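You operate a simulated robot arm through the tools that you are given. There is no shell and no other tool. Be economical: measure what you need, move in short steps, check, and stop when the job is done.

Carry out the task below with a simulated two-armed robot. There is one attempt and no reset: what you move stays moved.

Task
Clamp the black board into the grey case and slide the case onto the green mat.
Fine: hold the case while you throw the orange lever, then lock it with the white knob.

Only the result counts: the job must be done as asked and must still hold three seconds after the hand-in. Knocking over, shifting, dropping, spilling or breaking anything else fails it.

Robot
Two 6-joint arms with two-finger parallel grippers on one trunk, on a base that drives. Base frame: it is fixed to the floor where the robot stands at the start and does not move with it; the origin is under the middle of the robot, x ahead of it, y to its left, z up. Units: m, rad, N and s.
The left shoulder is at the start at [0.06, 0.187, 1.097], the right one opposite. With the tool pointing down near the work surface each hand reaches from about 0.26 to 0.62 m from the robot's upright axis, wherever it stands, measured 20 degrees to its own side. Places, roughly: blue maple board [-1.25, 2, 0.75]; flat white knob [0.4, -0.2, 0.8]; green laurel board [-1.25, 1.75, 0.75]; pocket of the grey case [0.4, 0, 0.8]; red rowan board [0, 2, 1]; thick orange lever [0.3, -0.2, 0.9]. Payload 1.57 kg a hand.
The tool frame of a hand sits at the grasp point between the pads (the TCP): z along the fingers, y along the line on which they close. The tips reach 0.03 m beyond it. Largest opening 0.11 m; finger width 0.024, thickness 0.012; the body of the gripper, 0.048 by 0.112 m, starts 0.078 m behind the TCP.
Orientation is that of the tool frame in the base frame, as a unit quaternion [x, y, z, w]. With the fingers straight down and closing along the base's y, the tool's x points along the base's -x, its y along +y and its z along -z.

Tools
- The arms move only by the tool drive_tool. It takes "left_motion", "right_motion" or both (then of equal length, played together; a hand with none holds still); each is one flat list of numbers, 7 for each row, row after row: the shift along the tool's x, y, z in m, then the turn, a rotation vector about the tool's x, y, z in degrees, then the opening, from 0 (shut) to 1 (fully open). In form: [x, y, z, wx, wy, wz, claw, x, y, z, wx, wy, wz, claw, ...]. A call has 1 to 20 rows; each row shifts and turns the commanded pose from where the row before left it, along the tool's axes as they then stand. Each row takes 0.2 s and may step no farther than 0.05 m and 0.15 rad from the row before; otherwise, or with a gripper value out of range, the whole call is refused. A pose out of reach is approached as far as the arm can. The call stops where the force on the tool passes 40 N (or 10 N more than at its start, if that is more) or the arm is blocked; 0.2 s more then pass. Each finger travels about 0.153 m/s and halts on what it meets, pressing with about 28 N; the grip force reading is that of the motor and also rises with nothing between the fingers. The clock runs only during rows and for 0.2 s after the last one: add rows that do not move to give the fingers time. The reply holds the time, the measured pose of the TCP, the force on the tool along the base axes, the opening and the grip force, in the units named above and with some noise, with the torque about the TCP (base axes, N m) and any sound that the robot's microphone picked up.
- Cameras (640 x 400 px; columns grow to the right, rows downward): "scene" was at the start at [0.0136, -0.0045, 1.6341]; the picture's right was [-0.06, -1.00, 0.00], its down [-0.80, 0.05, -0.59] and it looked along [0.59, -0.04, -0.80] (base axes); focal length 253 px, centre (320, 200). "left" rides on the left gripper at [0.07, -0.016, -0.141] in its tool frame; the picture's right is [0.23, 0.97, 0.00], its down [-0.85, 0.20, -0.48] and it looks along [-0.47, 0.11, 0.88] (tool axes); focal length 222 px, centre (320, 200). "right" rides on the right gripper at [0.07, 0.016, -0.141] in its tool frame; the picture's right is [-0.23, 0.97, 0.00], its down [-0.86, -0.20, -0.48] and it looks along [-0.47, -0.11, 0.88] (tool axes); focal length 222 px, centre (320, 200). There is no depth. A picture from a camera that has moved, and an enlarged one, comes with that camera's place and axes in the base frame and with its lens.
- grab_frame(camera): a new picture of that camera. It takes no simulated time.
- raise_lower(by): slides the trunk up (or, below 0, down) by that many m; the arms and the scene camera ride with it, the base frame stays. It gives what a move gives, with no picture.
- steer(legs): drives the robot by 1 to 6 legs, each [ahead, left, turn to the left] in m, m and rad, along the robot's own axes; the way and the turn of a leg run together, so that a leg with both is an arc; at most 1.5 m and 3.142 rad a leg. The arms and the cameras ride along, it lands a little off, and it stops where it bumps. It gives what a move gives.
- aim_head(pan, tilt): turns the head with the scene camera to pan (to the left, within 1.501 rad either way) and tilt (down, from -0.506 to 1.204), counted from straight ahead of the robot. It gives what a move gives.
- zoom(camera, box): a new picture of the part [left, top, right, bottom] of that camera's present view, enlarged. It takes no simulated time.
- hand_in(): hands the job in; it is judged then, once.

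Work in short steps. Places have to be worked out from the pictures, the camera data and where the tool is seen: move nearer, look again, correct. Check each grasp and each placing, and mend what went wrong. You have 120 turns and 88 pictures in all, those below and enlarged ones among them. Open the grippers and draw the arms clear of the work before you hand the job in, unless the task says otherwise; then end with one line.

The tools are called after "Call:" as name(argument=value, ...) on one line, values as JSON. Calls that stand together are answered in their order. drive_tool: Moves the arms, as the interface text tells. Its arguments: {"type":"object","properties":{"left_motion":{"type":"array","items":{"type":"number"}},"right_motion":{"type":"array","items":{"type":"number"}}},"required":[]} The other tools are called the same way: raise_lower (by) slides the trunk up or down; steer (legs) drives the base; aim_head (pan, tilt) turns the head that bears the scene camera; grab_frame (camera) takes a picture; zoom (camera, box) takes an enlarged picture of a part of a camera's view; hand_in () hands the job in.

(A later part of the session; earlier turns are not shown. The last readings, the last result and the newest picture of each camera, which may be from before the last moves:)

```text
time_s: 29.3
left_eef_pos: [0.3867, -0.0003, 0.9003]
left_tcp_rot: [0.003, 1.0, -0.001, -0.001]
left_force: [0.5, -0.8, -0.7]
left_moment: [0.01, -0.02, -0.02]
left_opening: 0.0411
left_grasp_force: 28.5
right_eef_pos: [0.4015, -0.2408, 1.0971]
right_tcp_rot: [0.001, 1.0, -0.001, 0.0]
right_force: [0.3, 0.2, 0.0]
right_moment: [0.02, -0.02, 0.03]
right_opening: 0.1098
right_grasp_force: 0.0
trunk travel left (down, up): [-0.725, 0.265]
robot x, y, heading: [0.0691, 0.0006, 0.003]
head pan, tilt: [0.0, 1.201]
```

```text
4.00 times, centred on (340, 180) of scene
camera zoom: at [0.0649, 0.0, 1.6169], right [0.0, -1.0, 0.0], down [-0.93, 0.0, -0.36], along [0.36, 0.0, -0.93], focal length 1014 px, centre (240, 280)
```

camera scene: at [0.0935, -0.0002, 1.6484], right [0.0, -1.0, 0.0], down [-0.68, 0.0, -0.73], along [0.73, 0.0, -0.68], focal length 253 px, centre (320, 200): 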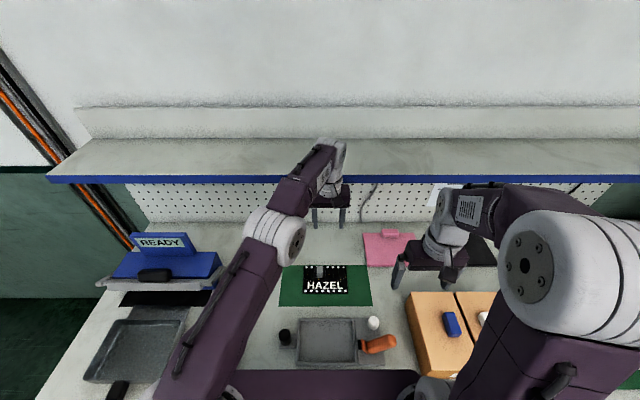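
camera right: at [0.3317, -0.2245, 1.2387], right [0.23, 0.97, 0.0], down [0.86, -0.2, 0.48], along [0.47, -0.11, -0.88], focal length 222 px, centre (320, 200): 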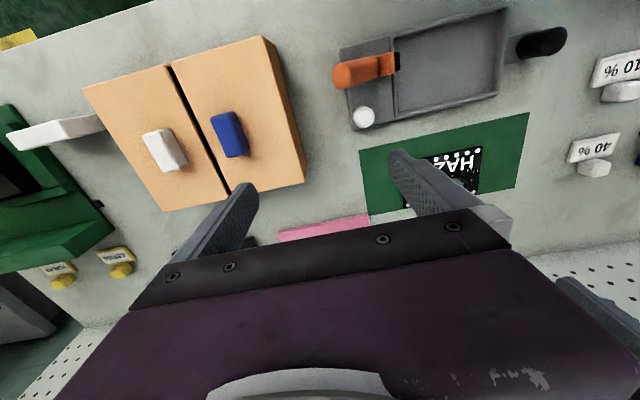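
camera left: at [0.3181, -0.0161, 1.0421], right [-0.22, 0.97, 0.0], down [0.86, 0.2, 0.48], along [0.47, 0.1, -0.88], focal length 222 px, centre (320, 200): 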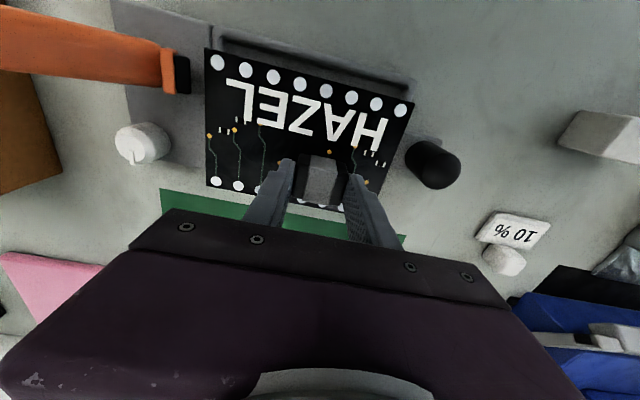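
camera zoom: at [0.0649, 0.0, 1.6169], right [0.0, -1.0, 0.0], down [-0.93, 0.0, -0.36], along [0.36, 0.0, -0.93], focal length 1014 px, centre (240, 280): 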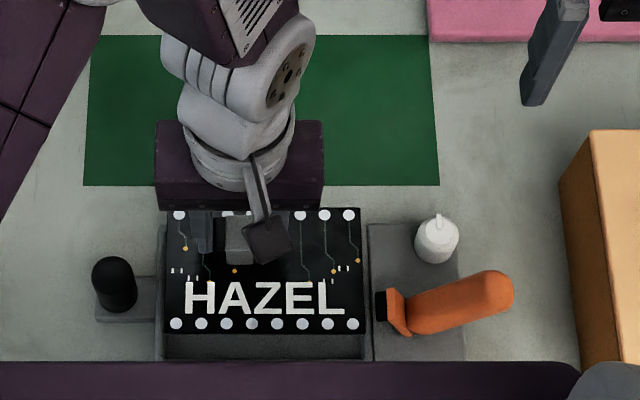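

Held well and aligned in y (board −0.0195 vs pocket −0.020). I zoom in the left camera to measure the near rim versus the board edge for x.

Call:
zoom(camera="left", box=[190, 0, 440, 156])

Call:
zoom(camera="scene", box=[285, 170, 365, 225])

```text
2.56 times, centred on (315, 78) of left
camera zoom: at [0.3181, -0.0161, 1.0421], right [-0.22, 0.97, 0.0], down [0.86, 0.2, 0.48], along [0.47, 0.1, -0.88], focal length 569 px, centre (333, 512)
```

zoom: 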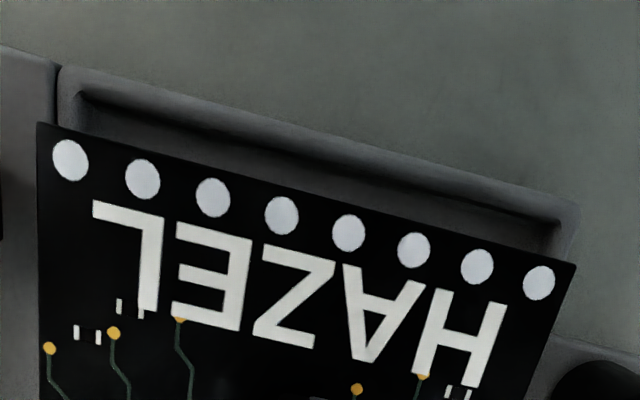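

```text
7.27 times, centred on (325, 198) of scene
camera zoom: at [0.0649, 0.0, 1.6169], right [0.0, -1.0, 0.0], down [-0.93, 0.0, -0.36], along [0.36, 0.0, -0.93], focal length 1843 px, centre (284, 218)
```

zoom: 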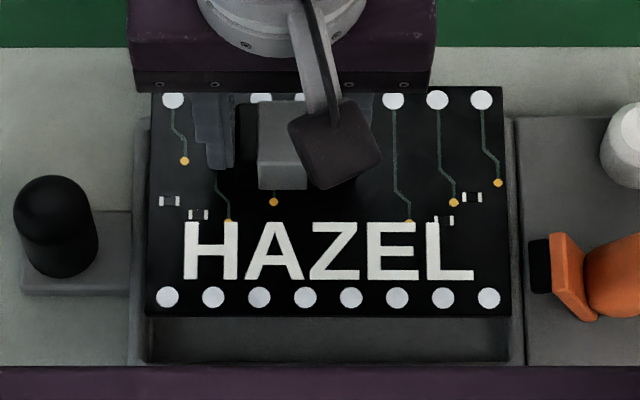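

Near inner rim ≈0.3065, board near edge ≈0.3177; centring needs about −0.0095 in x. I shift and lower to just above the rim, then look again.

Call:
drive_tool(left_motion=[0.005, 0, 0, 0, 0, 0, 0, 0.0045, 0, 0, 0, 0, 0, 0, 0, 0, 0.008, 0, 0, 0, 0, 0, 0, 0.008, 0, 0, 0, 0, 0, 0, 0.008, 0, 0, 0, 0, 0, 0, 0, 0, 0, 0, 0])

Call:
zoom(camera="left", box=[190, 0, 440, 156])

Call:
zoom(camera="scene", box=[285, 170, 365, 225])

```text
time_s: 30.7
left_eef_pos: [0.3759, 0.0014, 0.8747]
left_tcp_rot: [0.002, 1.0, -0.001, 0.0]
left_force: [0.4, -0.3, -1.1]
left_moment: [-0.01, -0.01, -0.01]
left_opening: 0.041
left_grasp_force: 27.6
right_eef_pos: [0.4003, -0.2416, 1.0979]
right_tcp_rot: [0.001, 1.0, 0.0, 0.0]
right_force: [0.1, 0.1, 0.4]
right_moment: [0.0, 0.06, -0.02]
right_opening: 0.1103
right_grasp_force: 0.0
trunk travel left (down, up): [-0.725, 0.265]
robot x, y, heading: [0.0686, 0.0003, -0.001]
head pan, tilt: [0.0, 1.201]
```

```text
2.56 times, centred on (315, 78) of left
camera zoom: at [0.308, -0.0153, 1.0171], right [-0.22, 0.97, 0.0], down [0.86, 0.2, 0.48], along [0.47, 0.11, -0.88], focal length 569 px, centre (333, 512)
```

zoom: 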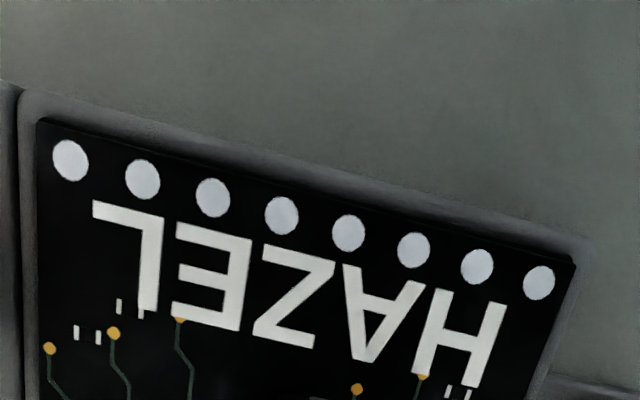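

```text
7.27 times, centred on (325, 198) of scene
camera zoom: at [0.065, 0.0, 1.6169], right [0.0, -1.0, 0.0], down [-0.93, 0.0, -0.36], along [0.36, 0.0, -0.93], focal length 1843 px, centre (284, 218)
```

zoom: 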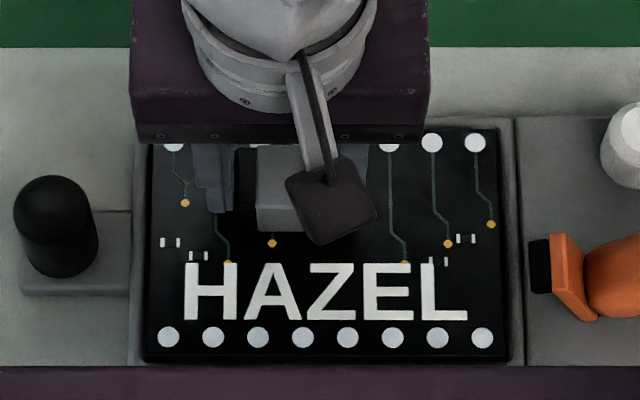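

Very near: near edge gap is slim (~0.5 mm), so I nudge +1 mm in x and lower gently.

Call:
drive_tool(left_motion=[-0.001, 0, 0.003, 0, 0, 0, 0, 0, 0, 0.004, 0, 0, 0, 0, 0, 0, 0.004, 0, 0, 0, 0, 0, 0, 0.003, 0, 0, 0, 0])

Call:
zoom(camera="left", box=[190, 0, 440, 156])

Call:
zoom(camera="scene", box=[285, 170, 365, 225])

```text
time_s: 31.7
left_eef_pos: [0.3777, -0.0004, 0.8608]
left_tcp_rot: [0.002, 1.0, -0.001, 0.0]
left_force: [-0.5, -0.9, -0.9]
left_moment: [-0.01, -0.01, 0.03]
left_opening: 0.0412
left_grasp_force: 28.0
right_eef_pos: [0.401, -0.2417, 1.0968]
right_tcp_rot: [0.001, 1.0, 0.001, 0.001]
right_force: [-0.7, 0.6, -1.2]
right_moment: [0.01, -0.03, 0.0]
right_opening: 0.1102
right_grasp_force: 0.1
trunk travel left (down, up): [-0.725, 0.265]
robot x, y, heading: [0.0663, -0.0035, -0.0]
head pan, tilt: [0.0, 1.201]
```

```text
2.56 times, centred on (315, 78) of left
camera zoom: at [0.3097, -0.0159, 1.0034], right [-0.22, 0.97, 0.0], down [0.86, 0.2, 0.48], along [0.47, 0.11, -0.88], focal length 569 px, centre (333, 512)
```

zoom: 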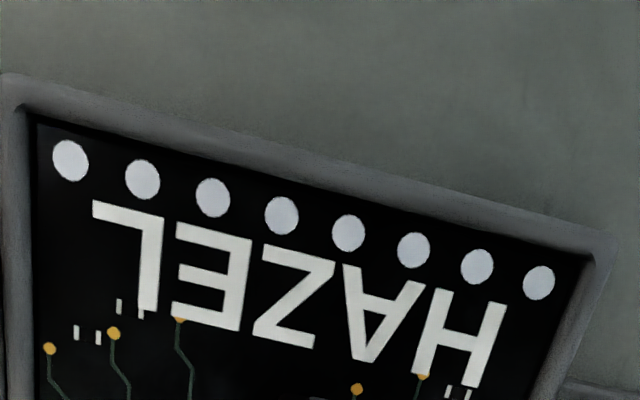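

```text
7.27 times, centred on (325, 198) of scene
camera zoom: at [0.0652, -0.0001, 1.6169], right [0.0, -1.0, 0.0], down [-0.93, 0.0, -0.36], along [0.36, 0.0, -0.93], focal length 1843 px, centre (284, 218)
```

zoom: 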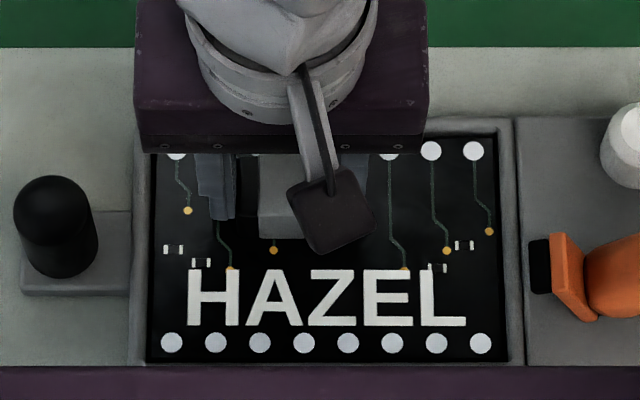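

The board is inside the rim without contact. I keep lowering until it touches the pocket floor.

Call:
drive_tool(left_motion=[0, 0, 0.003, 0, 0, 0, 0, 0, 0, 0.003, 0, 0, 0, 0, 0, 0, 0.002, 0, 0, 0, 0])

Call:
zoom(camera="left", box=[190, 0, 440, 156])

```text
time_s: 32.5
left_eef_pos: [0.3783, 0.001, 0.8543]
left_tcp_rot: [0.002, 1.0, -0.001, 0.001]
left_force: [2.3, 5.0, 23.9]
left_moment: [0.13, -0.12, -0.06]
left_opening: 0.0419
left_grasp_force: 28.5
right_eef_pos: [0.4019, -0.2418, 1.0972]
right_tcp_rot: [0.001, 1.0, 0.0, 0.001]
right_force: [0.5, 0.6, 0.3]
right_moment: [0.03, 0.06, -0.01]
right_opening: 0.1101
right_grasp_force: 0.1
trunk travel left (down, up): [-0.725, 0.265]
robot x, y, heading: [0.0705, 0.0028, -0.006]
head pan, tilt: [0.0, 1.201]
```

```text
2.56 times, centred on (315, 78) of left
camera zoom: at [0.3091, -0.0154, 0.9964], right [-0.22, 0.97, 0.0], down [0.85, 0.2, 0.48], along [0.47, 0.1, -0.88], focal length 569 px, centre (333, 512)
```

zoom: 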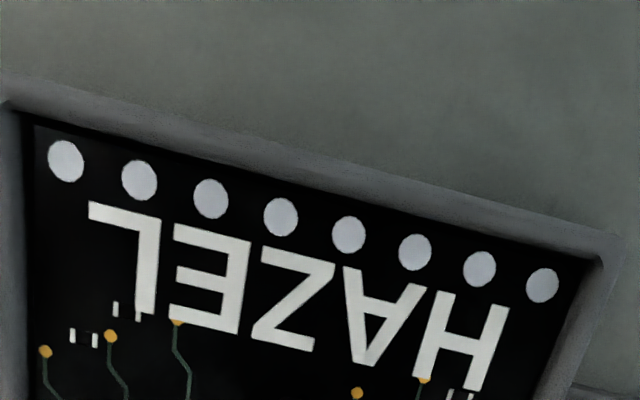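

Firm contact at the floor (24 N). Release and rise, then inspect.

Call:
drive_tool(left_motion=[0, 0, -0.002, 0, 0, 0, 0, 0, 0, 0, 0, 0, 0, 0.6, 0, 0, 0, 0, 0, 0, 0.6, 0, 0, -0.03, 0, 0, 0, 0.6, 0, 0, -0.04, 0, 0, 0, 0.6, -0.02, 0.02, -0.04, 0, 0, 0, 0.6, -0.02, 0.04, 0, 0, 0, 0, 0.6, -0.02, 0.04, 0, 0, 0, 0, 0.6])

Call:
zoom(camera="scene", box=[275, 165, 395, 225])

Call:
grab_frame(camera="left")

```text
time_s: 34.3
left_eef_pos: [0.4397, 0.1056, 0.965]
left_tcp_rot: [0.002, 1.0, -0.001, 0.0]
left_force: [0.9, -0.1, -0.5]
left_moment: [-0.03, -0.02, 0.03]
left_opening: 0.0661
left_grasp_force: 0.0
right_eef_pos: [0.4008, -0.2406, 1.0977]
right_tcp_rot: [0.001, 1.0, -0.002, 0.0]
right_force: [0.4, 0.4, 0.2]
right_moment: [-0.01, -0.02, -0.03]
right_opening: 0.1098
right_grasp_force: 0.1
trunk travel left (down, up): [-0.725, 0.265]
robot x, y, heading: [0.0696, 0.0012, -0.004]
head pan, tilt: [0.0, 1.201]
```

```text
5.33 times, centred on (335, 195) of scene
camera zoom: at [0.0657, 0.0016, 1.6169], right [0.0, -1.0, 0.0], down [-0.93, 0.0, -0.36], along [0.36, 0.0, -0.93], focal length 1352 px, centre (240, 227)
```

zoom: 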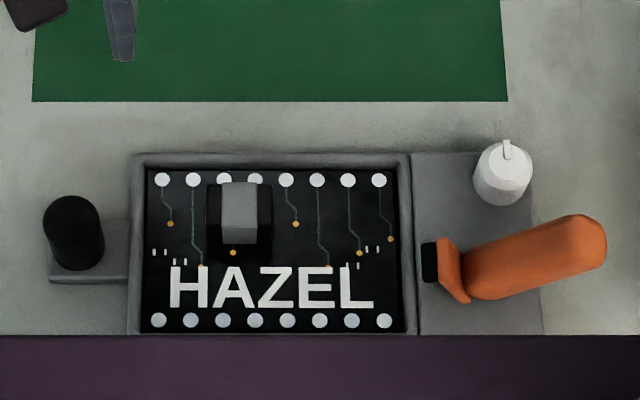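

```text
51 pictures are left
camera left: at [0.3713, 0.0891, 1.1063], right [-0.22, 0.97, 0.0], down [0.86, 0.2, 0.48], along [0.47, 0.1, -0.88], focal length 222 px, centre (320, 200)
```

left: 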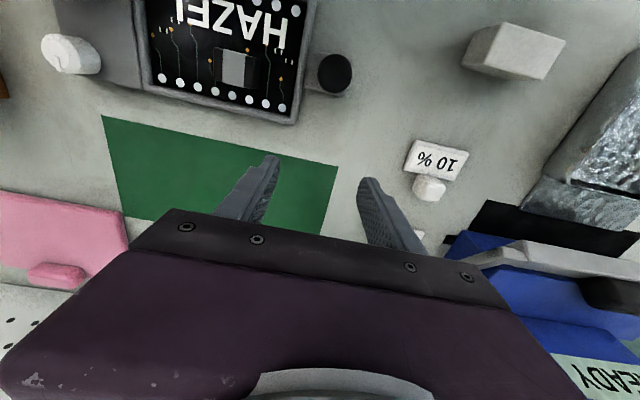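

The board is seated. Now I examine the lever and knob with the right hand's camera from closer.

Call:
drive_tool(right_motion=[0.014, 0.01, 0.03, 0, 0, 0, 1, 0.014, 0.01, 0.03, 0, 0, 0, 1, 0.014, 0.01, 0.03, 0, 0, 0, 1])

Call:
grab_frame(camera="right")

Call:
zoom(camera="left", box=[0, 0, 240, 150])

```text
time_s: 35.1
left_eef_pos: [0.4407, 0.1035, 0.9647]
left_tcp_rot: [0.002, 1.0, -0.001, 0.0]
left_force: [-0.2, -0.3, -0.6]
left_moment: [-0.01, 0.04, -0.02]
left_opening: 0.066
left_grasp_force: 0.0
right_eef_pos: [0.3586, -0.213, 1.0074]
right_tcp_rot: [0.0, 1.0, -0.001, 0.0]
right_force: [0.9, -0.1, 0.0]
right_moment: [0.04, 0.01, 0.05]
right_opening: 0.11
right_grasp_force: 0.1
trunk travel left (down, up): [-0.725, 0.265]
robot x, y, heading: [0.0705, -0.0013, -0.0]
head pan, tilt: [0.0, 1.201]
```

```text
50 pictures are left
camera right: at [0.289, -0.1962, 1.1488], right [0.23, 0.97, 0.0], down [0.85, -0.2, 0.48], along [0.47, -0.11, -0.88], focal length 222 px, centre (320, 200)
```

right: 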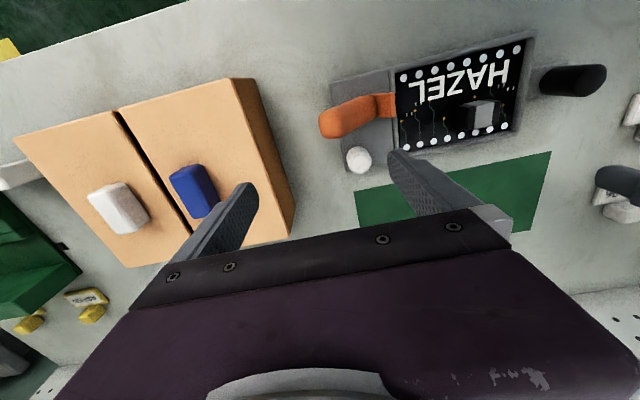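

```text
2.67 times, centred on (120, 75) of left
camera zoom: at [0.3714, 0.0874, 1.1063], right [-0.22, 0.97, 0.0], down [0.86, 0.2, 0.48], along [0.47, 0.11, -0.88], focal length 592 px, centre (853, 533)
```

zoom: 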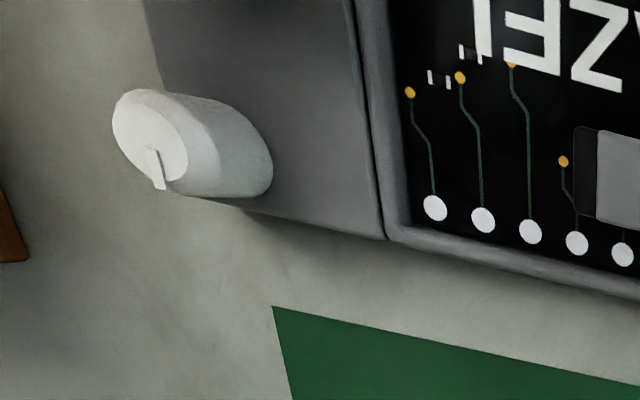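

Call:
zoom(camera="right", box=[300, 60, 440, 180])

```text
3.33 times, centred on (370, 120) of right
camera zoom: at [0.289, -0.1962, 1.1488], right [0.23, 0.97, 0.0], down [0.85, -0.2, 0.48], along [0.47, -0.11, -0.88], focal length 740 px, centre (153, 467)
```

zoom: 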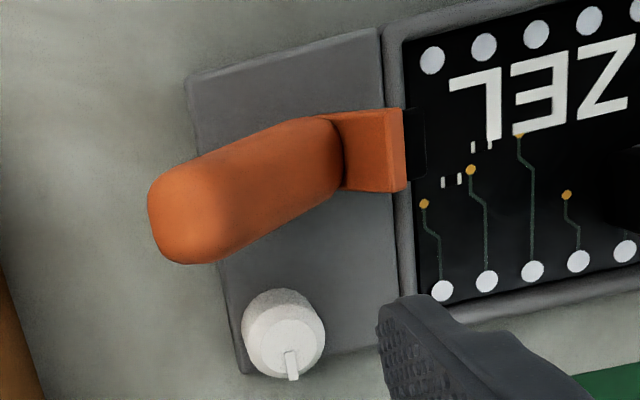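

Geometry: lever base ≈(0.338,−0.12,0.85), handle end ≈(0.338,−0.20,0.90), i.e. it swings in the y–z plane. Black post ≈(0.363,0.102), top 0.87. I position the left hand over the post first.

Call:
drive_tool(left_motion=[0.026, 0, 0, 0, 0, 0, 0.7, 0.026, 0, 0, 0, 0, 0, 0.7, 0.026, 0, 0.01, 0, 0, 0, 0.7, 0, 0, 0.03, 0, 0, 0, 0.7])

Call:
zoom(camera="scene", box=[265, 155, 345, 225])

Call:
zoom(camera="left", box=[180, 40, 460, 215])

```text
time_s: 36.1
left_eef_pos: [0.3621, 0.1001, 0.9261]
left_tcp_rot: [0.002, 1.0, 0.0, 0.0]
left_force: [0.4, 0.3, -0.8]
left_moment: [-0.02, 0.02, 0.02]
left_opening: 0.0771
left_grasp_force: 0.0
right_eef_pos: [0.3607, -0.214, 1.0082]
right_tcp_rot: [0.001, 1.0, 0.0, 0.0]
right_force: [-0.2, 0.0, 0.0]
right_moment: [-0.02, 0.01, 0.0]
right_opening: 0.11
right_grasp_force: 0.0
trunk travel left (down, up): [-0.725, 0.265]
robot x, y, heading: [0.0656, 0.0023, 0.005]
head pan, tilt: [0.0, 1.201]
```

```text
5.71 times, centred on (305, 190) of scene
camera zoom: at [0.0671, -0.0002, 1.617], right [0.0, -1.0, 0.0], down [-0.93, 0.0, -0.36], along [0.36, 0.0, -0.93], focal length 1448 px, centre (406, 257)
```

zoom: 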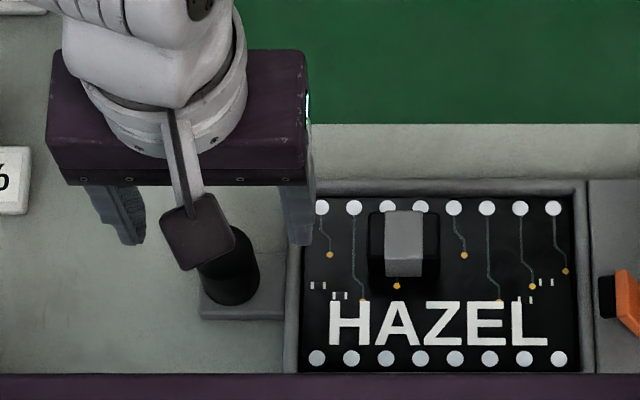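

```text
2.29 times, centred on (320, 128) of left
camera zoom: at [0.2936, 0.0837, 1.0681], right [-0.22, 0.97, 0.0], down [0.86, 0.2, 0.48], along [0.47, 0.11, -0.88], focal length 508 px, centre (320, 366)
```

zoom: 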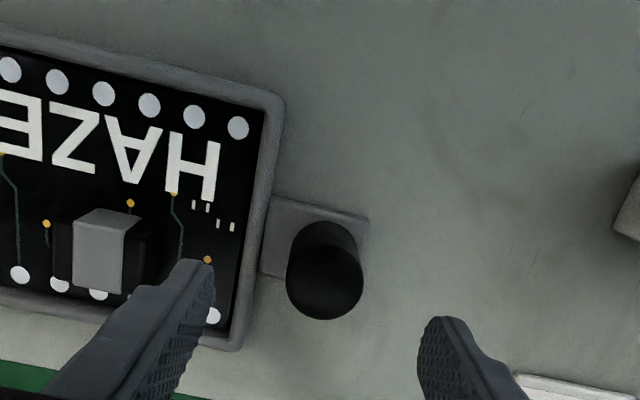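

Post top at (0.360, 0.101), aligned. I lower and grip it.

Call:
drive_tool(left_motion=[0.001, 0.001, 0.02, 0, 0, 0, 0.6, 0, 0, 0.02, 0, 0, 0, 0.6, 0, 0, 0.02, 0, 0, 0, 0.6, 0, 0, 0, 0, 0, 0, 0.2, 0, 0, 0, 0, 0, 0, 0, 0, 0, 0, 0, 0, 0, 0])

```text
time_s: 37.5
left_eef_pos: [0.3604, 0.1024, 0.8665]
left_tcp_rot: [0.002, 1.0, -0.001, -0.001]
left_force: [-0.1, 0.4, -1.2]
left_moment: [0.48, -0.31, 0.07]
left_opening: 0.0332
left_grasp_force: 27.8
right_eef_pos: [0.3591, -0.2133, 1.0084]
right_tcp_rot: [0.001, 1.0, 0.0, 0.0]
right_force: [-0.5, -0.9, -0.2]
right_moment: [-0.03, 0.0, 0.0]
right_opening: 0.1101
right_grasp_force: 0.0
trunk travel left (down, up): [-0.725, 0.265]
robot x, y, heading: [0.0664, -0.0043, -0.005]
head pan, tilt: [0.0, 1.201]
```

The post is held. Now yaw the right hand +90° so that its fingers straddle the handle in x.

Call:
drive_tool(right_motion=[0, 0, 0, 0, 0, 8.2, 0.6, 0, 0, 0, 0, 0, 8.2, 0.6, 0, 0, 0, 0, 0, 8.2, 0.6, 0, 0, 0, 0, 0, 8.2, 0.6, 0, 0, 0, 0, 0, 8.2, 0.6, 0, 0, 0, 0, 0, 8.2, 0.6, 0, 0, 0, 0, 0, 8.2, 0.6, 0, 0, 0, 0, 0, 8.2, 0.6, 0, 0, 0, 0, 0, 8.2, 0.6, 0, 0, 0, 0, 0, 8.2, 0.6, 0, 0, 0, 0, 0, 8, 0.6])

Call:
grab_frame(camera="right")

Call:
grab_frame(camera="scene")

```text
time_s: 39.9
left_eef_pos: [0.3594, 0.1021, 0.8662]
left_tcp_rot: [0.002, 1.0, -0.001, -0.001]
left_force: [0.2, -0.3, 0.2]
left_moment: [0.52, -0.02, -0.02]
left_opening: 0.0334
left_grasp_force: 28.2
right_eef_pos: [0.3602, -0.2128, 1.0091]
right_tcp_rot: [0.708, 0.706, 0.0, 0.001]
right_force: [0.6, 0.4, -0.7]
right_moment: [0.01, 0.03, 0.03]
right_opening: 0.0661
right_grasp_force: 0.1
trunk travel left (down, up): [-0.725, 0.265]
robot x, y, heading: [0.0668, -0.0026, -0.004]
head pan, tilt: [0.0, 1.201]
```

```text
45 pictures are left
camera right: at [0.3751, -0.1407, 1.1492], right [0.97, -0.23, 0.0], down [-0.2, -0.85, 0.48], along [-0.11, -0.47, -0.88], focal length 222 px, centre (320, 200)
```

right: 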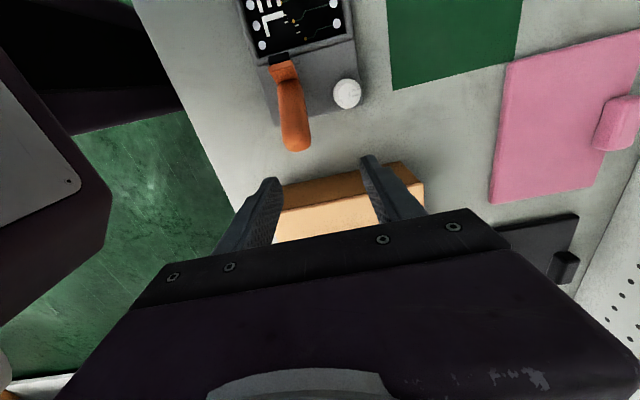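

```text
44 pictures are left
camera scene: at [0.0653, 0.0, 1.6169], right [0.0, -1.0, 0.0], down [-0.93, 0.0, -0.36], along [0.36, 0.0, -0.93], focal length 253 px, centre (320, 200)
```

scene: 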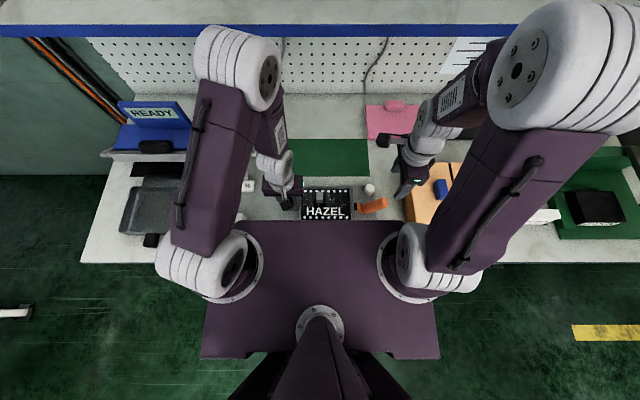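

Handle seen at x≈0.335, y −0.12…−0.20. I move over its middle (0.336,−0.175) and lower partly.

Call:
drive_tool(right_motion=[0.019, -0.012, 0.02, 0, 0, 0, 0.6, 0.019, -0.012, 0.02, 0, 0, 0, 0.6, 0, 0, 0.03, 0, 0, 0, 0.6])

Call:
zoom(camera="right", box=[180, 40, 460, 215])

Call:
zoom(camera="scene", box=[325, 155, 415, 225])

```text
time_s: 40.7
left_eef_pos: [0.3609, 0.1011, 0.8665]
left_tcp_rot: [0.001, 1.0, -0.001, 0.0]
left_force: [0.9, 0.4, 0.1]
left_moment: [0.42, -0.06, 0.03]
left_opening: 0.0332
left_grasp_force: 27.7
right_eef_pos: [0.3492, -0.1741, 0.937]
right_tcp_rot: [0.708, 0.706, -0.001, -0.001]
right_force: [-0.4, -0.2, 0.0]
right_moment: [0.0, 0.0, 0.0]
right_opening: 0.0662
right_grasp_force: 0.0
right hand out of reach, approached as far as the arm can: row 2
trunk travel left (down, up): [-0.725, 0.265]
robot x, y, heading: [0.071, 0.0014, -0.0]
head pan, tilt: [0.0, 1.201]
```

```text
2.29 times, centred on (320, 128) of right
camera zoom: at [0.3642, -0.1027, 1.0792], right [0.97, -0.23, 0.0], down [-0.2, -0.85, 0.48], along [-0.11, -0.47, -0.88], focal length 508 px, centre (320, 366)
```

zoom: 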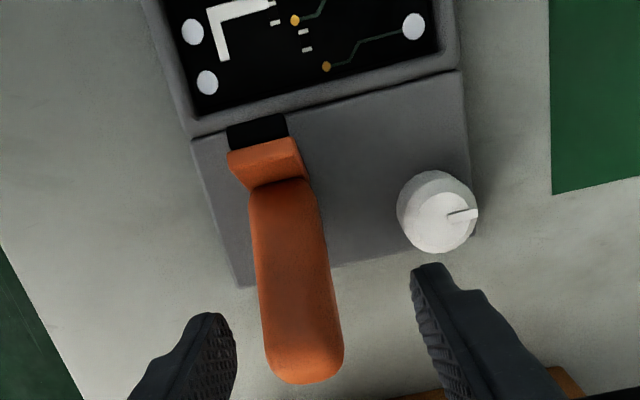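

```text
5.71 times, centred on (370, 190) of scene
camera zoom: at [0.0661, -0.0005, 1.617], right [0.0, -1.0, 0.0], down [-0.93, 0.0, -0.36], along [0.36, 0.0, -0.93], focal length 1448 px, centre (34, 257)
```

zoom: 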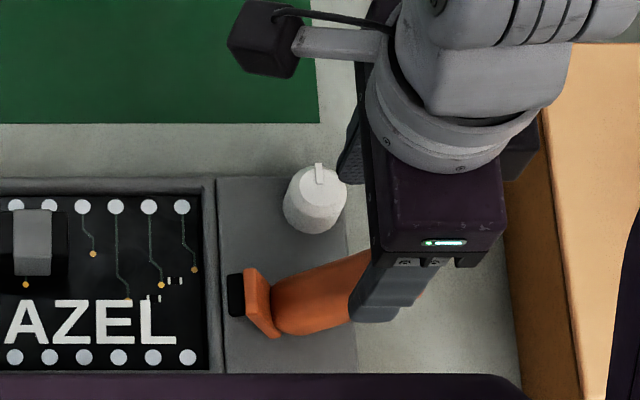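

The right hand is at its minimum radius (x 0.349 instead of 0.336). I release the post, raise both hands and back the base 0.07 m.

Call:
drive_tool(left_motion=[0, 0, 0, 0, 0, 0, 0.6, 0, 0, 0, 0, 0, 0, 0.6, 0, 0, -0.03, 0, 0, 0, 0.6, 0, 0, -0.03, 0, 0, 0, 0.6, 0, 0, -0.03, 0, 0, 0, 0.6], right_motion=[0, 0.005, 0, 0, 0, 0, 0.6, 0, 0.005, 0, 0, 0, 0, 0.6, 0, 0.003, -0.03, 0, 0, 0, 0.6, 0, 0, -0.02, 0, 0, 0, 0.6, 0, 0, 0, 0, 0, 0, 0.6])

Call:
steer(legs=[[-0.07, 0, 0]])

```text
time_s: 41.9
left_eef_pos: [0.3594, 0.1032, 0.957]
left_tcp_rot: [0.002, 1.0, -0.001, 0.0]
left_force: [0.4, 0.8, 0.3]
left_moment: [0.02, 0.02, -0.02]
left_opening: 0.0659
left_grasp_force: 0.2
right_eef_pos: [0.3596, -0.1723, 0.9886]
right_tcp_rot: [0.707, 0.707, 0.0, 0.0]
right_force: [-0.2, 0.8, -0.2]
right_moment: [0.01, 0.02, 0.02]
right_opening: 0.0661
right_grasp_force: 0.1
trunk travel left (down, up): [-0.725, 0.265]
robot x, y, heading: [0.0696, -0.0024, -0.006]
head pan, tilt: [0.0, 1.201]
```

```text
time_s: 42.9
left_eef_pos: [0.2911, 0.1033, 0.9554]
left_tcp_rot: [0.002, 1.0, -0.001, -0.001]
left_force: [-0.3, -0.1, 0.4]
left_moment: [0.03, 0.02, -0.02]
left_opening: 0.0658
left_grasp_force: 0.1
right_eef_pos: [0.2931, -0.1726, 0.988]
right_tcp_rot: [0.708, 0.706, -0.001, 0.0]
right_force: [-0.5, 0.0, 0.9]
right_moment: [0.01, 0.02, 0.0]
right_opening: 0.066
right_grasp_force: 0.1
trunk travel left (down, up): [-0.725, 0.265]
robot x, y, heading: [-0.0016, -0.0002, -0.005]
head pan, tilt: [0.0, 1.201]
```

Now reposition both over post and handle and verify from above.

Call:
drive_tool(left_motion=[-0.023, 0, 0, 0, 0, 0, 0.6, -0.023, 0, 0, 0, 0, 0, 0.6, -0.023, 0, 0, 0, 0, 0, 0.6, 0, 0, 0.02, 0, 0, 0, 0.6], right_motion=[0, 0.015, 0, 0, 0, 0, 0.6, 0, 0.015, 0, 0, 0, 0, 0.6, 0, 0.013, 0, 0, 0, 0, 0.6, 0, 0, 0.04, 0, 0, 0, 0.6])

Call:
zoom(camera="scene", box=[260, 160, 420, 260])

Call:
zoom(camera="right", box=[180, 40, 460, 215])

```text
time_s: 43.9
left_eef_pos: [0.3615, 0.1012, 0.9344]
left_tcp_rot: [0.002, 1.0, -0.001, -0.001]
left_force: [0.6, 0.4, 0.7]
left_moment: [0.0, 0.07, 0.0]
left_opening: 0.0662
left_grasp_force: 0.1
right_eef_pos: [0.3395, -0.1703, 0.9472]
right_tcp_rot: [0.708, 0.706, 0.0, -0.001]
right_force: [0.4, 0.2, -0.2]
right_moment: [0.01, 0.07, -0.01]
right_opening: 0.0659
right_grasp_force: 0.0
trunk travel left (down, up): [-0.725, 0.265]
robot x, y, heading: [0.0007, 0.003, -0.003]
head pan, tilt: [0.0, 1.201]
```

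```text
4.00 times, centred on (340, 210) of scene
camera zoom: at [0.0, -0.0001, 1.617], right [0.0, -1.0, 0.0], down [-0.93, 0.0, -0.36], along [0.36, 0.0, -0.93], focal length 1014 px, centre (240, 160)
```

zoom: 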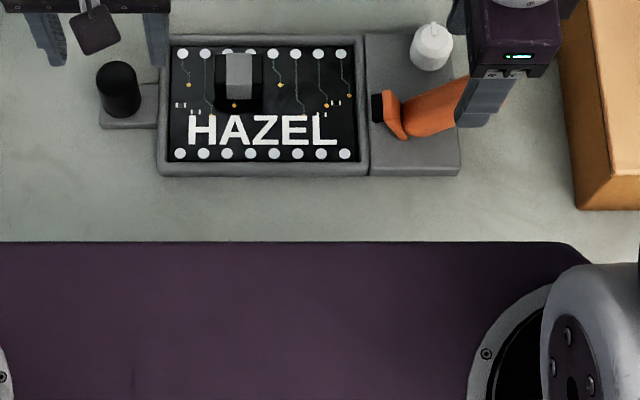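

```text
2.29 times, centred on (320, 128) of right
camera zoom: at [0.3544, -0.1008, 1.089], right [0.97, -0.23, 0.0], down [-0.2, -0.85, 0.48], along [-0.11, -0.47, -0.88], focal length 508 px, centre (320, 366)
```

zoom: 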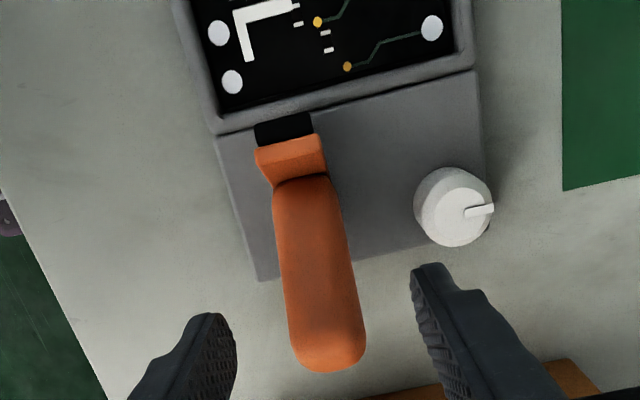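

Aligned. Lower both: left grips the post, right closes on the handle.

Call:
drive_tool(left_motion=[0, 0, 0.022, 0, 0, 0, 0.6, 0, 0, 0.023, 0, 0, 0, 0.6, 0, 0, 0.023, 0, 0, 0, 0.6, 0, 0, 0, 0, 0, 0, 0.2, 0, 0, 0, 0, 0, 0, 0, 0, 0, 0, 0, 0, 0, 0, 0, 0, 0, 0, 0, 0, 0], right_motion=[-0.002, -0.001, 0.02, 0, 0, 0, 0.6, 0, 0, 0.02, 0, 0, 0, 0.6, 0, 0, 0.02, 0, 0, 0, 0.6, 0, 0, 0, 0, 0, 0, 0.6, 0, 0, 0, 0, 0, 0, 0.3, 0, 0, 0, 0, 0, 0, 0, 0, 0, 0, 0, 0, 0, 0])

Call:
zoom(camera="right", box=[180, 40, 460, 215])

```text
time_s: 45.5
left_eef_pos: [0.3588, 0.1017, 0.8665]
left_tcp_rot: [0.001, 1.0, 0.0, -0.001]
left_force: [-2.2, -0.7, -0.1]
left_moment: [0.41, -0.22, -0.09]
left_opening: 0.0331
left_grasp_force: 28.6
right_eef_pos: [0.335, -0.1719, 0.8873]
right_tcp_rot: [0.708, 0.706, 0.0, 0.0]
right_force: [2.8, 0.5, 1.1]
right_moment: [0.08, -0.05, -0.34]
right_opening: 0.0314
right_grasp_force: 28.0
trunk travel left (down, up): [-0.725, 0.265]
robot x, y, heading: [-0.0003, 0.0023, 0.001]
head pan, tilt: [0.0, 1.201]
```

```text
2.29 times, centred on (320, 128) of right
camera zoom: at [0.3498, -0.1021, 1.0291], right [0.97, -0.23, 0.0], down [-0.2, -0.85, 0.48], along [-0.11, -0.47, -0.88], focal length 508 px, centre (320, 366)
```

zoom: 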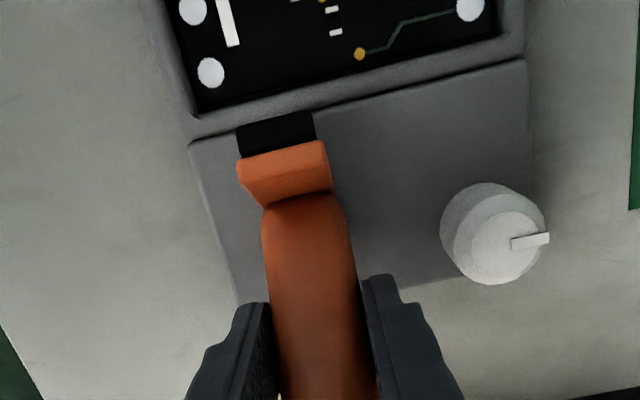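

Both gripped. First test the upward throw: a small arc step (+y, +z) while watching the force.

Call:
drive_tool(right_motion=[0.004, 0, -0.005, 0, 0, 0, 0, 0.004, 0, -0.005, 0, 0, 0, 0])

```text
time_s: 46.1
left_eef_pos: [0.3582, 0.1017, 0.8674]
left_tcp_rot: [0.002, 1.0, 0.0, 0.0]
left_force: [-1.1, 13.7, 4.4]
left_moment: [-0.55, 0.36, 0.1]
left_opening: 0.0336
left_grasp_force: 28.2
right_eef_pos: [0.3338, -0.1655, 0.8978]
right_tcp_rot: [0.707, 0.707, -0.001, 0.0]
right_force: [-0.3, -13.1, -7.3]
right_moment: [-0.75, -0.28, -0.46]
right_opening: 0.0318
right_grasp_force: 28.1
trunk travel left (down, up): [-0.725, 0.265]
robot x, y, heading: [-0.0014, 0.0001, -0.003]
head pan, tilt: [0.0, 1.201]
```

Call:
zoom(camera="right", box=[180, 40, 460, 215])

Call:
zoom(camera="scene", box=[330, 160, 410, 210])

```text
2.29 times, centred on (320, 128) of right
camera zoom: at [0.3486, -0.0947, 1.0396], right [0.97, -0.23, 0.0], down [-0.2, -0.85, 0.48], along [-0.11, -0.47, -0.88], focal length 508 px, centre (320, 366)
```

zoom: 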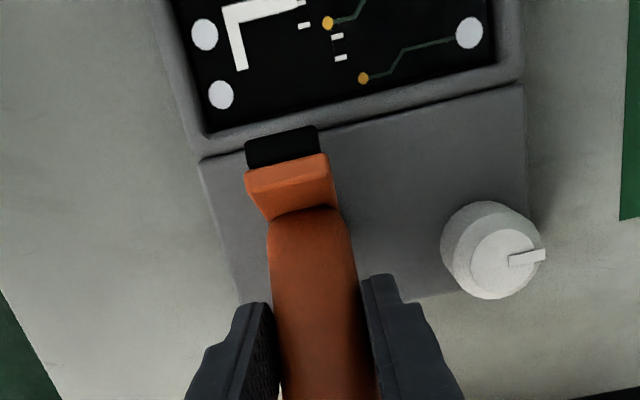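

```text
8.00 times, centred on (370, 185) of scene
camera zoom: at [-0.0042, 0.0003, 1.6169], right [0.0, -1.0, 0.0], down [-0.93, 0.0, -0.36], along [0.36, 0.0, -0.93], focal length 2027 px, centre (-80, 320)
```

zoom: 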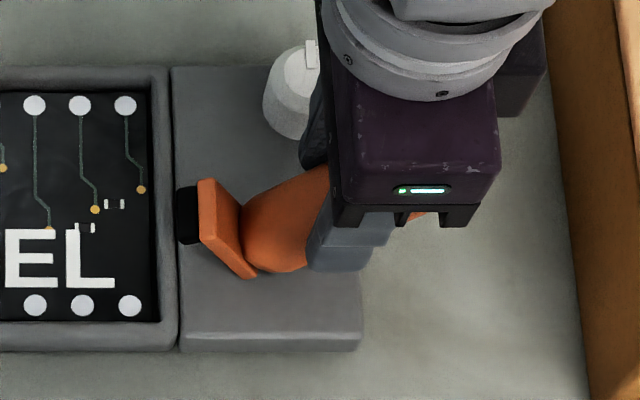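

The handle follows with ~15 N resistance and the case is held. I continue the arc with more +y.

Call:
drive_tool(right_motion=[0.006, 0, -0.004, -4, 0, 0, 0, 0.006, 0, -0.004, -4, 0, 0, 0])

Call:
zoom(camera="scene", box=[330, 160, 410, 210])

```text
time_s: 46.7
left_eef_pos: [0.3599, 0.1015, 0.8667]
left_tcp_rot: [0.002, 1.0, -0.002, 0.002]
left_force: [3.5, 12.5, 7.9]
left_moment: [-0.59, -0.77, 0.25]
left_opening: 0.0346
left_grasp_force: 27.9
right_eef_pos: [0.3314, -0.1541, 0.9081]
right_tcp_rot: [0.704, 0.707, 0.049, 0.05]
right_force: [-4.9, -10.0, -7.6]
right_moment: [-0.64, 1.32, 0.4]
right_opening: 0.0352
right_grasp_force: 28.2
trunk travel left (down, up): [-0.725, 0.265]
robot x, y, heading: [0.0007, 0.0018, -0.003]
head pan, tilt: [0.0, 1.201]
```

```text
8.00 times, centred on (370, 185) of scene
camera zoom: at [-0.0053, 0.0007, 1.617], right [0.0, -1.0, 0.0], down [-0.93, 0.0, -0.36], along [0.36, 0.0, -0.93], focal length 2027 px, centre (-80, 320)
```

zoom: 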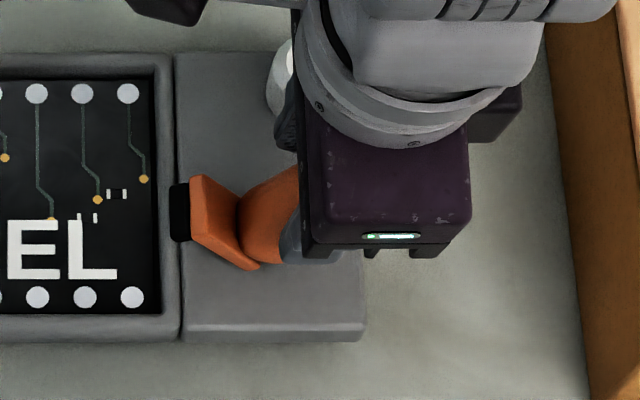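

The clamp pad is indeed swinging over the board edge. I undo the mistaken tilt axis while continuing the arc.

Call:
drive_tool(right_motion=[0.002, 0, -0.001, 4, 0, 0, 0, 0.006, 0, -0.003, 4, 0, 0, 0, 0.007, 0, -0.002, 0, 0, 0, 0, 0.007, 0, -0.002, 0, 0, 0, 0])

Call:
zoom(camera="scene", box=[330, 160, 410, 210])

```text
time_s: 47.7
left_eef_pos: [0.3586, 0.1014, 0.8669]
left_tcp_rot: [0.002, 1.0, 0.0, -0.001]
left_force: [-0.1, 14.5, 1.4]
left_moment: [-0.51, 0.73, -0.2]
left_opening: 0.0342
left_grasp_force: 28.0
right_eef_pos: [0.3318, -0.1278, 0.9148]
right_tcp_rot: [0.708, 0.706, 0.0, 0.0]
right_force: [-0.2, -14.4, -5.8]
right_moment: [-0.77, -0.61, -0.19]
right_opening: 0.0308
right_grasp_force: 28.6
right hand out of reach, approached as far as the arm can: row 1
trunk travel left (down, up): [-0.725, 0.265]
robot x, y, heading: [-0.0009, -0.0008, -0.001]
head pan, tilt: [0.0, 1.201]
```

```text
8.00 times, centred on (370, 185) of scene
camera zoom: at [-0.0041, 0.0004, 1.6168], right [0.0, -1.0, 0.0], down [-0.93, 0.0, -0.36], along [0.36, 0.0, -0.93], focal length 2027 px, centre (-80, 320)
```

zoom: 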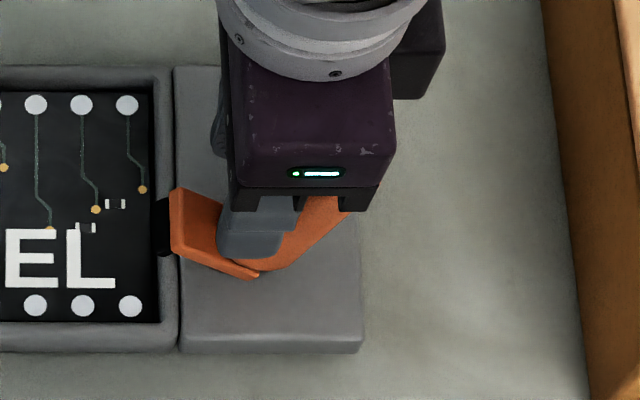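

Call:
grab_frame(camera="right")

```text
34 pictures are left
camera right: at [0.3472, -0.0568, 1.056], right [0.97, -0.23, 0.0], down [-0.2, -0.85, 0.48], along [-0.11, -0.47, -0.88], focal length 222 px, centre (320, 200)
```

right: 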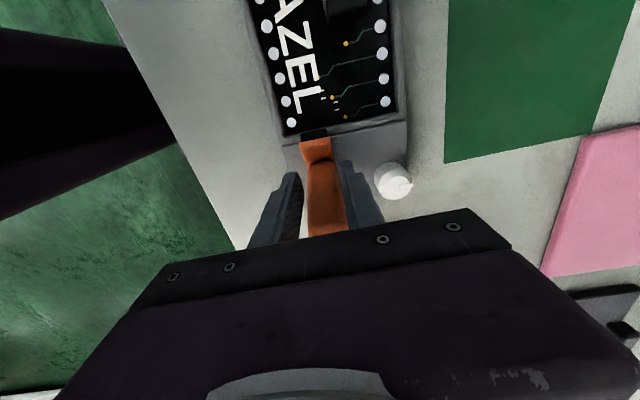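

The handle is rising as intended. Continue pushing +y over the top.

Call:
drive_tool(right_motion=[0.008, 0, -0.001, 0, 0, 0, 0, 0.008, 0, 0, 0, 0, 0, 0, 0.008, 0, 0.001, 0, 0, 0, 0])

Call:
zoom(camera="scene", box=[330, 160, 410, 210])

```text
time_s: 48.5
left_eef_pos: [0.3599, 0.103, 0.8669]
left_tcp_rot: [0.002, 1.0, -0.001, 0.0]
left_force: [0.0, 0.0, -4.5]
left_moment: [0.53, -0.04, 0.03]
left_opening: 0.0336
left_grasp_force: 27.7
right_eef_pos: [0.3321, -0.1033, 0.9141]
right_tcp_rot: [0.707, 0.707, 0.0, 0.001]
right_force: [0.8, 0.2, 0.3]
right_moment: [0.01, 0.02, 0.0]
right_opening: 0.0
right_grasp_force: 20.9
trunk travel left (down, up): [-0.725, 0.265]
robot x, y, heading: [-0.0006, -0.0003, -0.005]
head pan, tilt: [0.0, 1.201]
```

```text
8.00 times, centred on (370, 185) of scene
camera zoom: at [-0.004, 0.0003, 1.6169], right [0.0, -1.0, 0.0], down [-0.93, 0.0, -0.36], along [0.36, 0.0, -0.93], focal length 2027 px, centre (-80, 320)
```

zoom: 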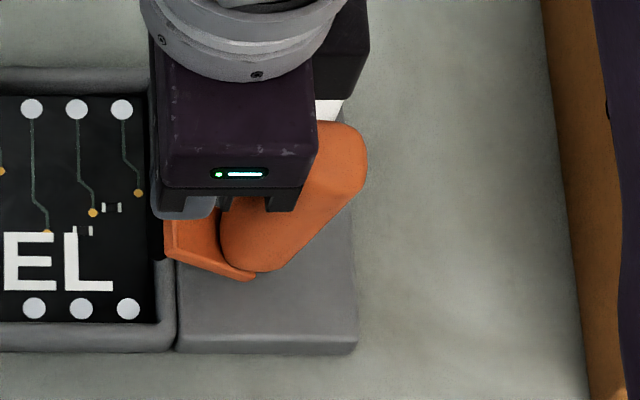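

The grip slid off but the lever stays at ~60°. I go around with closed fingers to its outer side and push it +y from there.

Call:
drive_tool(right_motion=[0, 0, -0.03, 0, 0, 0, 0, 0, 0, -0.04, 0, 0, 0, 0, -0.04, 0, 0, 0, 0, 0, 0, -0.04, 0, 0, 0, 0, 0, 0, -0.03, 0, 0, 0, 0, 0, 0, 0, 0.002, 0.025, 0, 0, 0, 0, 0, 0, 0.025, 0, 0, 0, 0])

Call:
zoom(camera="scene", box=[330, 150, 410, 210])

Call:
grab_frame(camera="right")

```text
time_s: 50.1
left_eef_pos: [0.3596, 0.1016, 0.8667]
left_tcp_rot: [0.002, 1.0, -0.001, 0.0]
left_force: [-0.1, 0.2, -4.9]
left_moment: [0.8, 0.04, 0.0]
left_opening: 0.0334
left_grasp_force: 28.4
right_eef_pos: [0.3344, -0.2142, 0.9337]
right_tcp_rot: [0.708, 0.706, 0.0, 0.0]
right_force: [1.1, 0.9, 0.2]
right_moment: [0.01, 0.0, -0.02]
right_opening: 0.0001
right_grasp_force: 21.1
trunk travel left (down, up): [-0.725, 0.265]
robot x, y, heading: [0.0019, -0.0009, -0.002]
head pan, tilt: [0.0, 1.201]
```

```text
6.67 times, centred on (370, 180) of scene
camera zoom: at [-0.0034, -0.0002, 1.6169], right [0.0, -1.0, 0.0], down [-0.93, 0.0, -0.36], along [0.36, 0.0, -0.93], focal length 1690 px, centre (-13, 333)
```

zoom: 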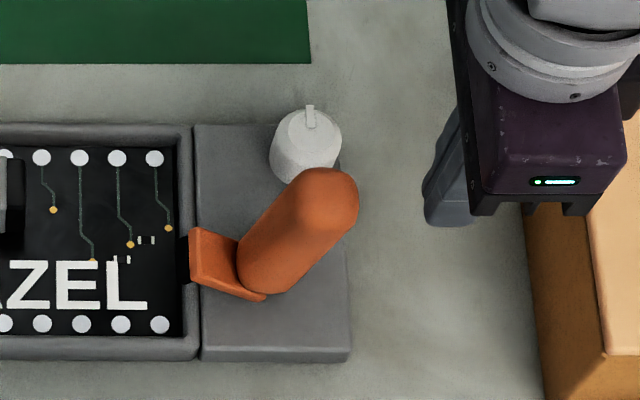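

```text
31 pictures are left
camera right: at [0.3504, -0.1431, 1.0755], right [0.97, -0.23, 0.0], down [-0.2, -0.85, 0.48], along [-0.11, -0.47, -0.88], focal length 222 px, centre (320, 200)
```

right: 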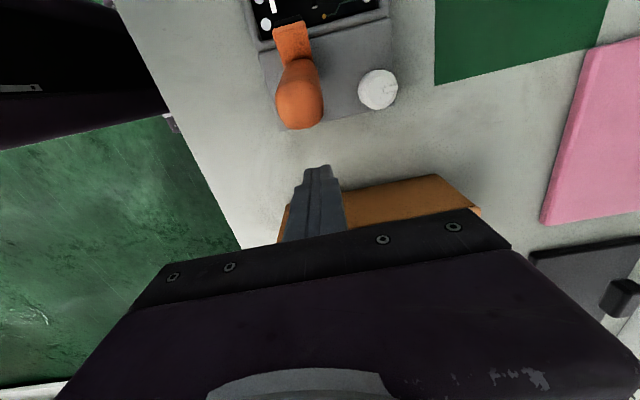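

Aligned in x. Push +y in 1 cm rows.

Call:
drive_tool(right_motion=[0.01, 0, 0, 0, 0, 0, 0, 0.01, 0, 0, 0, 0, 0, 0, 0.01, 0, 0, 0, 0, 0, 0, 0.01, 0, 0, 0, 0, 0, 0, 0.01, 0, 0, 0, 0, 0, 0, 0.01, 0, 0, 0, 0, 0, 0, 0.01, 0, 0, 0, 0, 0, 0])

Call:
zoom(camera="scene", box=[330, 150, 410, 210])

```text
time_s: 51.7
left_eef_pos: [0.3598, 0.103, 0.8669]
left_tcp_rot: [0.002, 1.0, -0.001, -0.001]
left_force: [1.6, 4.9, -4.7]
left_moment: [0.64, -0.03, 0.0]
left_opening: 0.0337
left_grasp_force: 28.1
right_eef_pos: [0.334, -0.1439, 0.9344]
right_tcp_rot: [0.708, 0.707, -0.001, 0.0]
right_force: [-1.0, -4.3, 1.1]
right_moment: [-0.13, -0.02, -0.01]
right_opening: 0.0001
right_grasp_force: 21.2
trunk travel left (down, up): [-0.725, 0.265]
robot x, y, heading: [-0.0021, -0.0003, -0.006]
head pan, tilt: [0.0, 1.201]
```

```text
6.67 times, centred on (370, 180) of scene
camera zoom: at [-0.0039, 0.0006, 1.6169], right [0.0, -1.0, 0.0], down [-0.93, 0.0, -0.36], along [0.36, 0.0, -0.93], focal length 1690 px, centre (-13, 333)
```

zoom: 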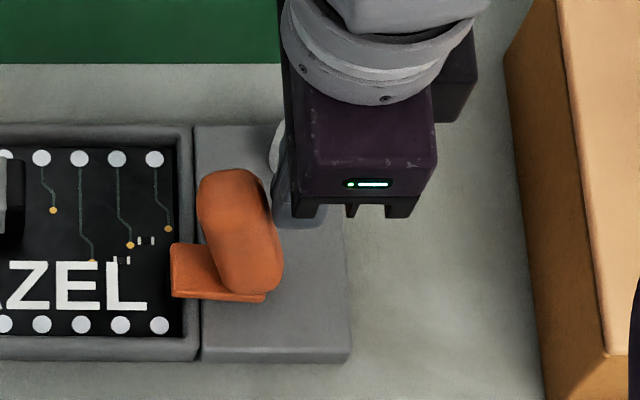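

Working: the handle is near vertical and the pad lies over the board. Keep pushing until it stops.

Call:
drive_tool(right_motion=[0.008, 0, 0, 0, 0, 0, 0, 0.008, 0, 0, 0, 0, 0, 0, 0.008, 0, 0, 0, 0, 0, 0, 0.008, 0, 0, 0, 0, 0, 0])

Call:
zoom(camera="scene", box=[330, 150, 410, 210])

```text
time_s: 52.4
left_eef_pos: [0.3568, 0.1043, 0.8666]
left_tcp_rot: [-0.001, 1.0, 0.0, -0.002]
left_force: [1.2, 14.0, -3.7]
left_moment: [-0.13, -0.46, 0.05]
left_opening: 0.0332
left_grasp_force: 27.6
right_eef_pos: [0.3305, -0.1278, 0.9347]
right_tcp_rot: [0.708, 0.706, -0.004, -0.002]
right_force: [-0.6, -12.7, 4.1]
right_moment: [-0.37, 0.01, 0.05]
right_opening: 0.0004
right_grasp_force: 20.9
trunk travel left (down, up): [-0.725, 0.265]
robot x, y, heading: [0.0005, 0.0015, -0.003]
head pan, tilt: [0.0, 1.201]
stopped in row 3 (left hand): the force on the tool passed its limit (the readings are from after the stop); the commanded pose is now the measured one
```

```text
6.67 times, centred on (370, 180) of scene
camera zoom: at [-0.0046, 0.0004, 1.617], right [0.0, -1.0, 0.0], down [-0.93, 0.0, -0.36], along [0.36, 0.0, -0.93], focal length 1690 px, centre (-13, 333)
```

zoom: 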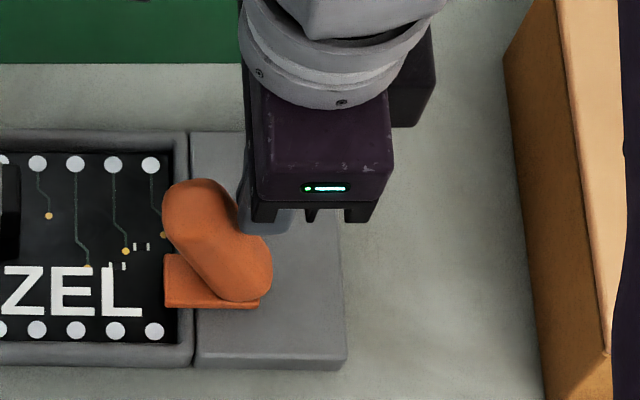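

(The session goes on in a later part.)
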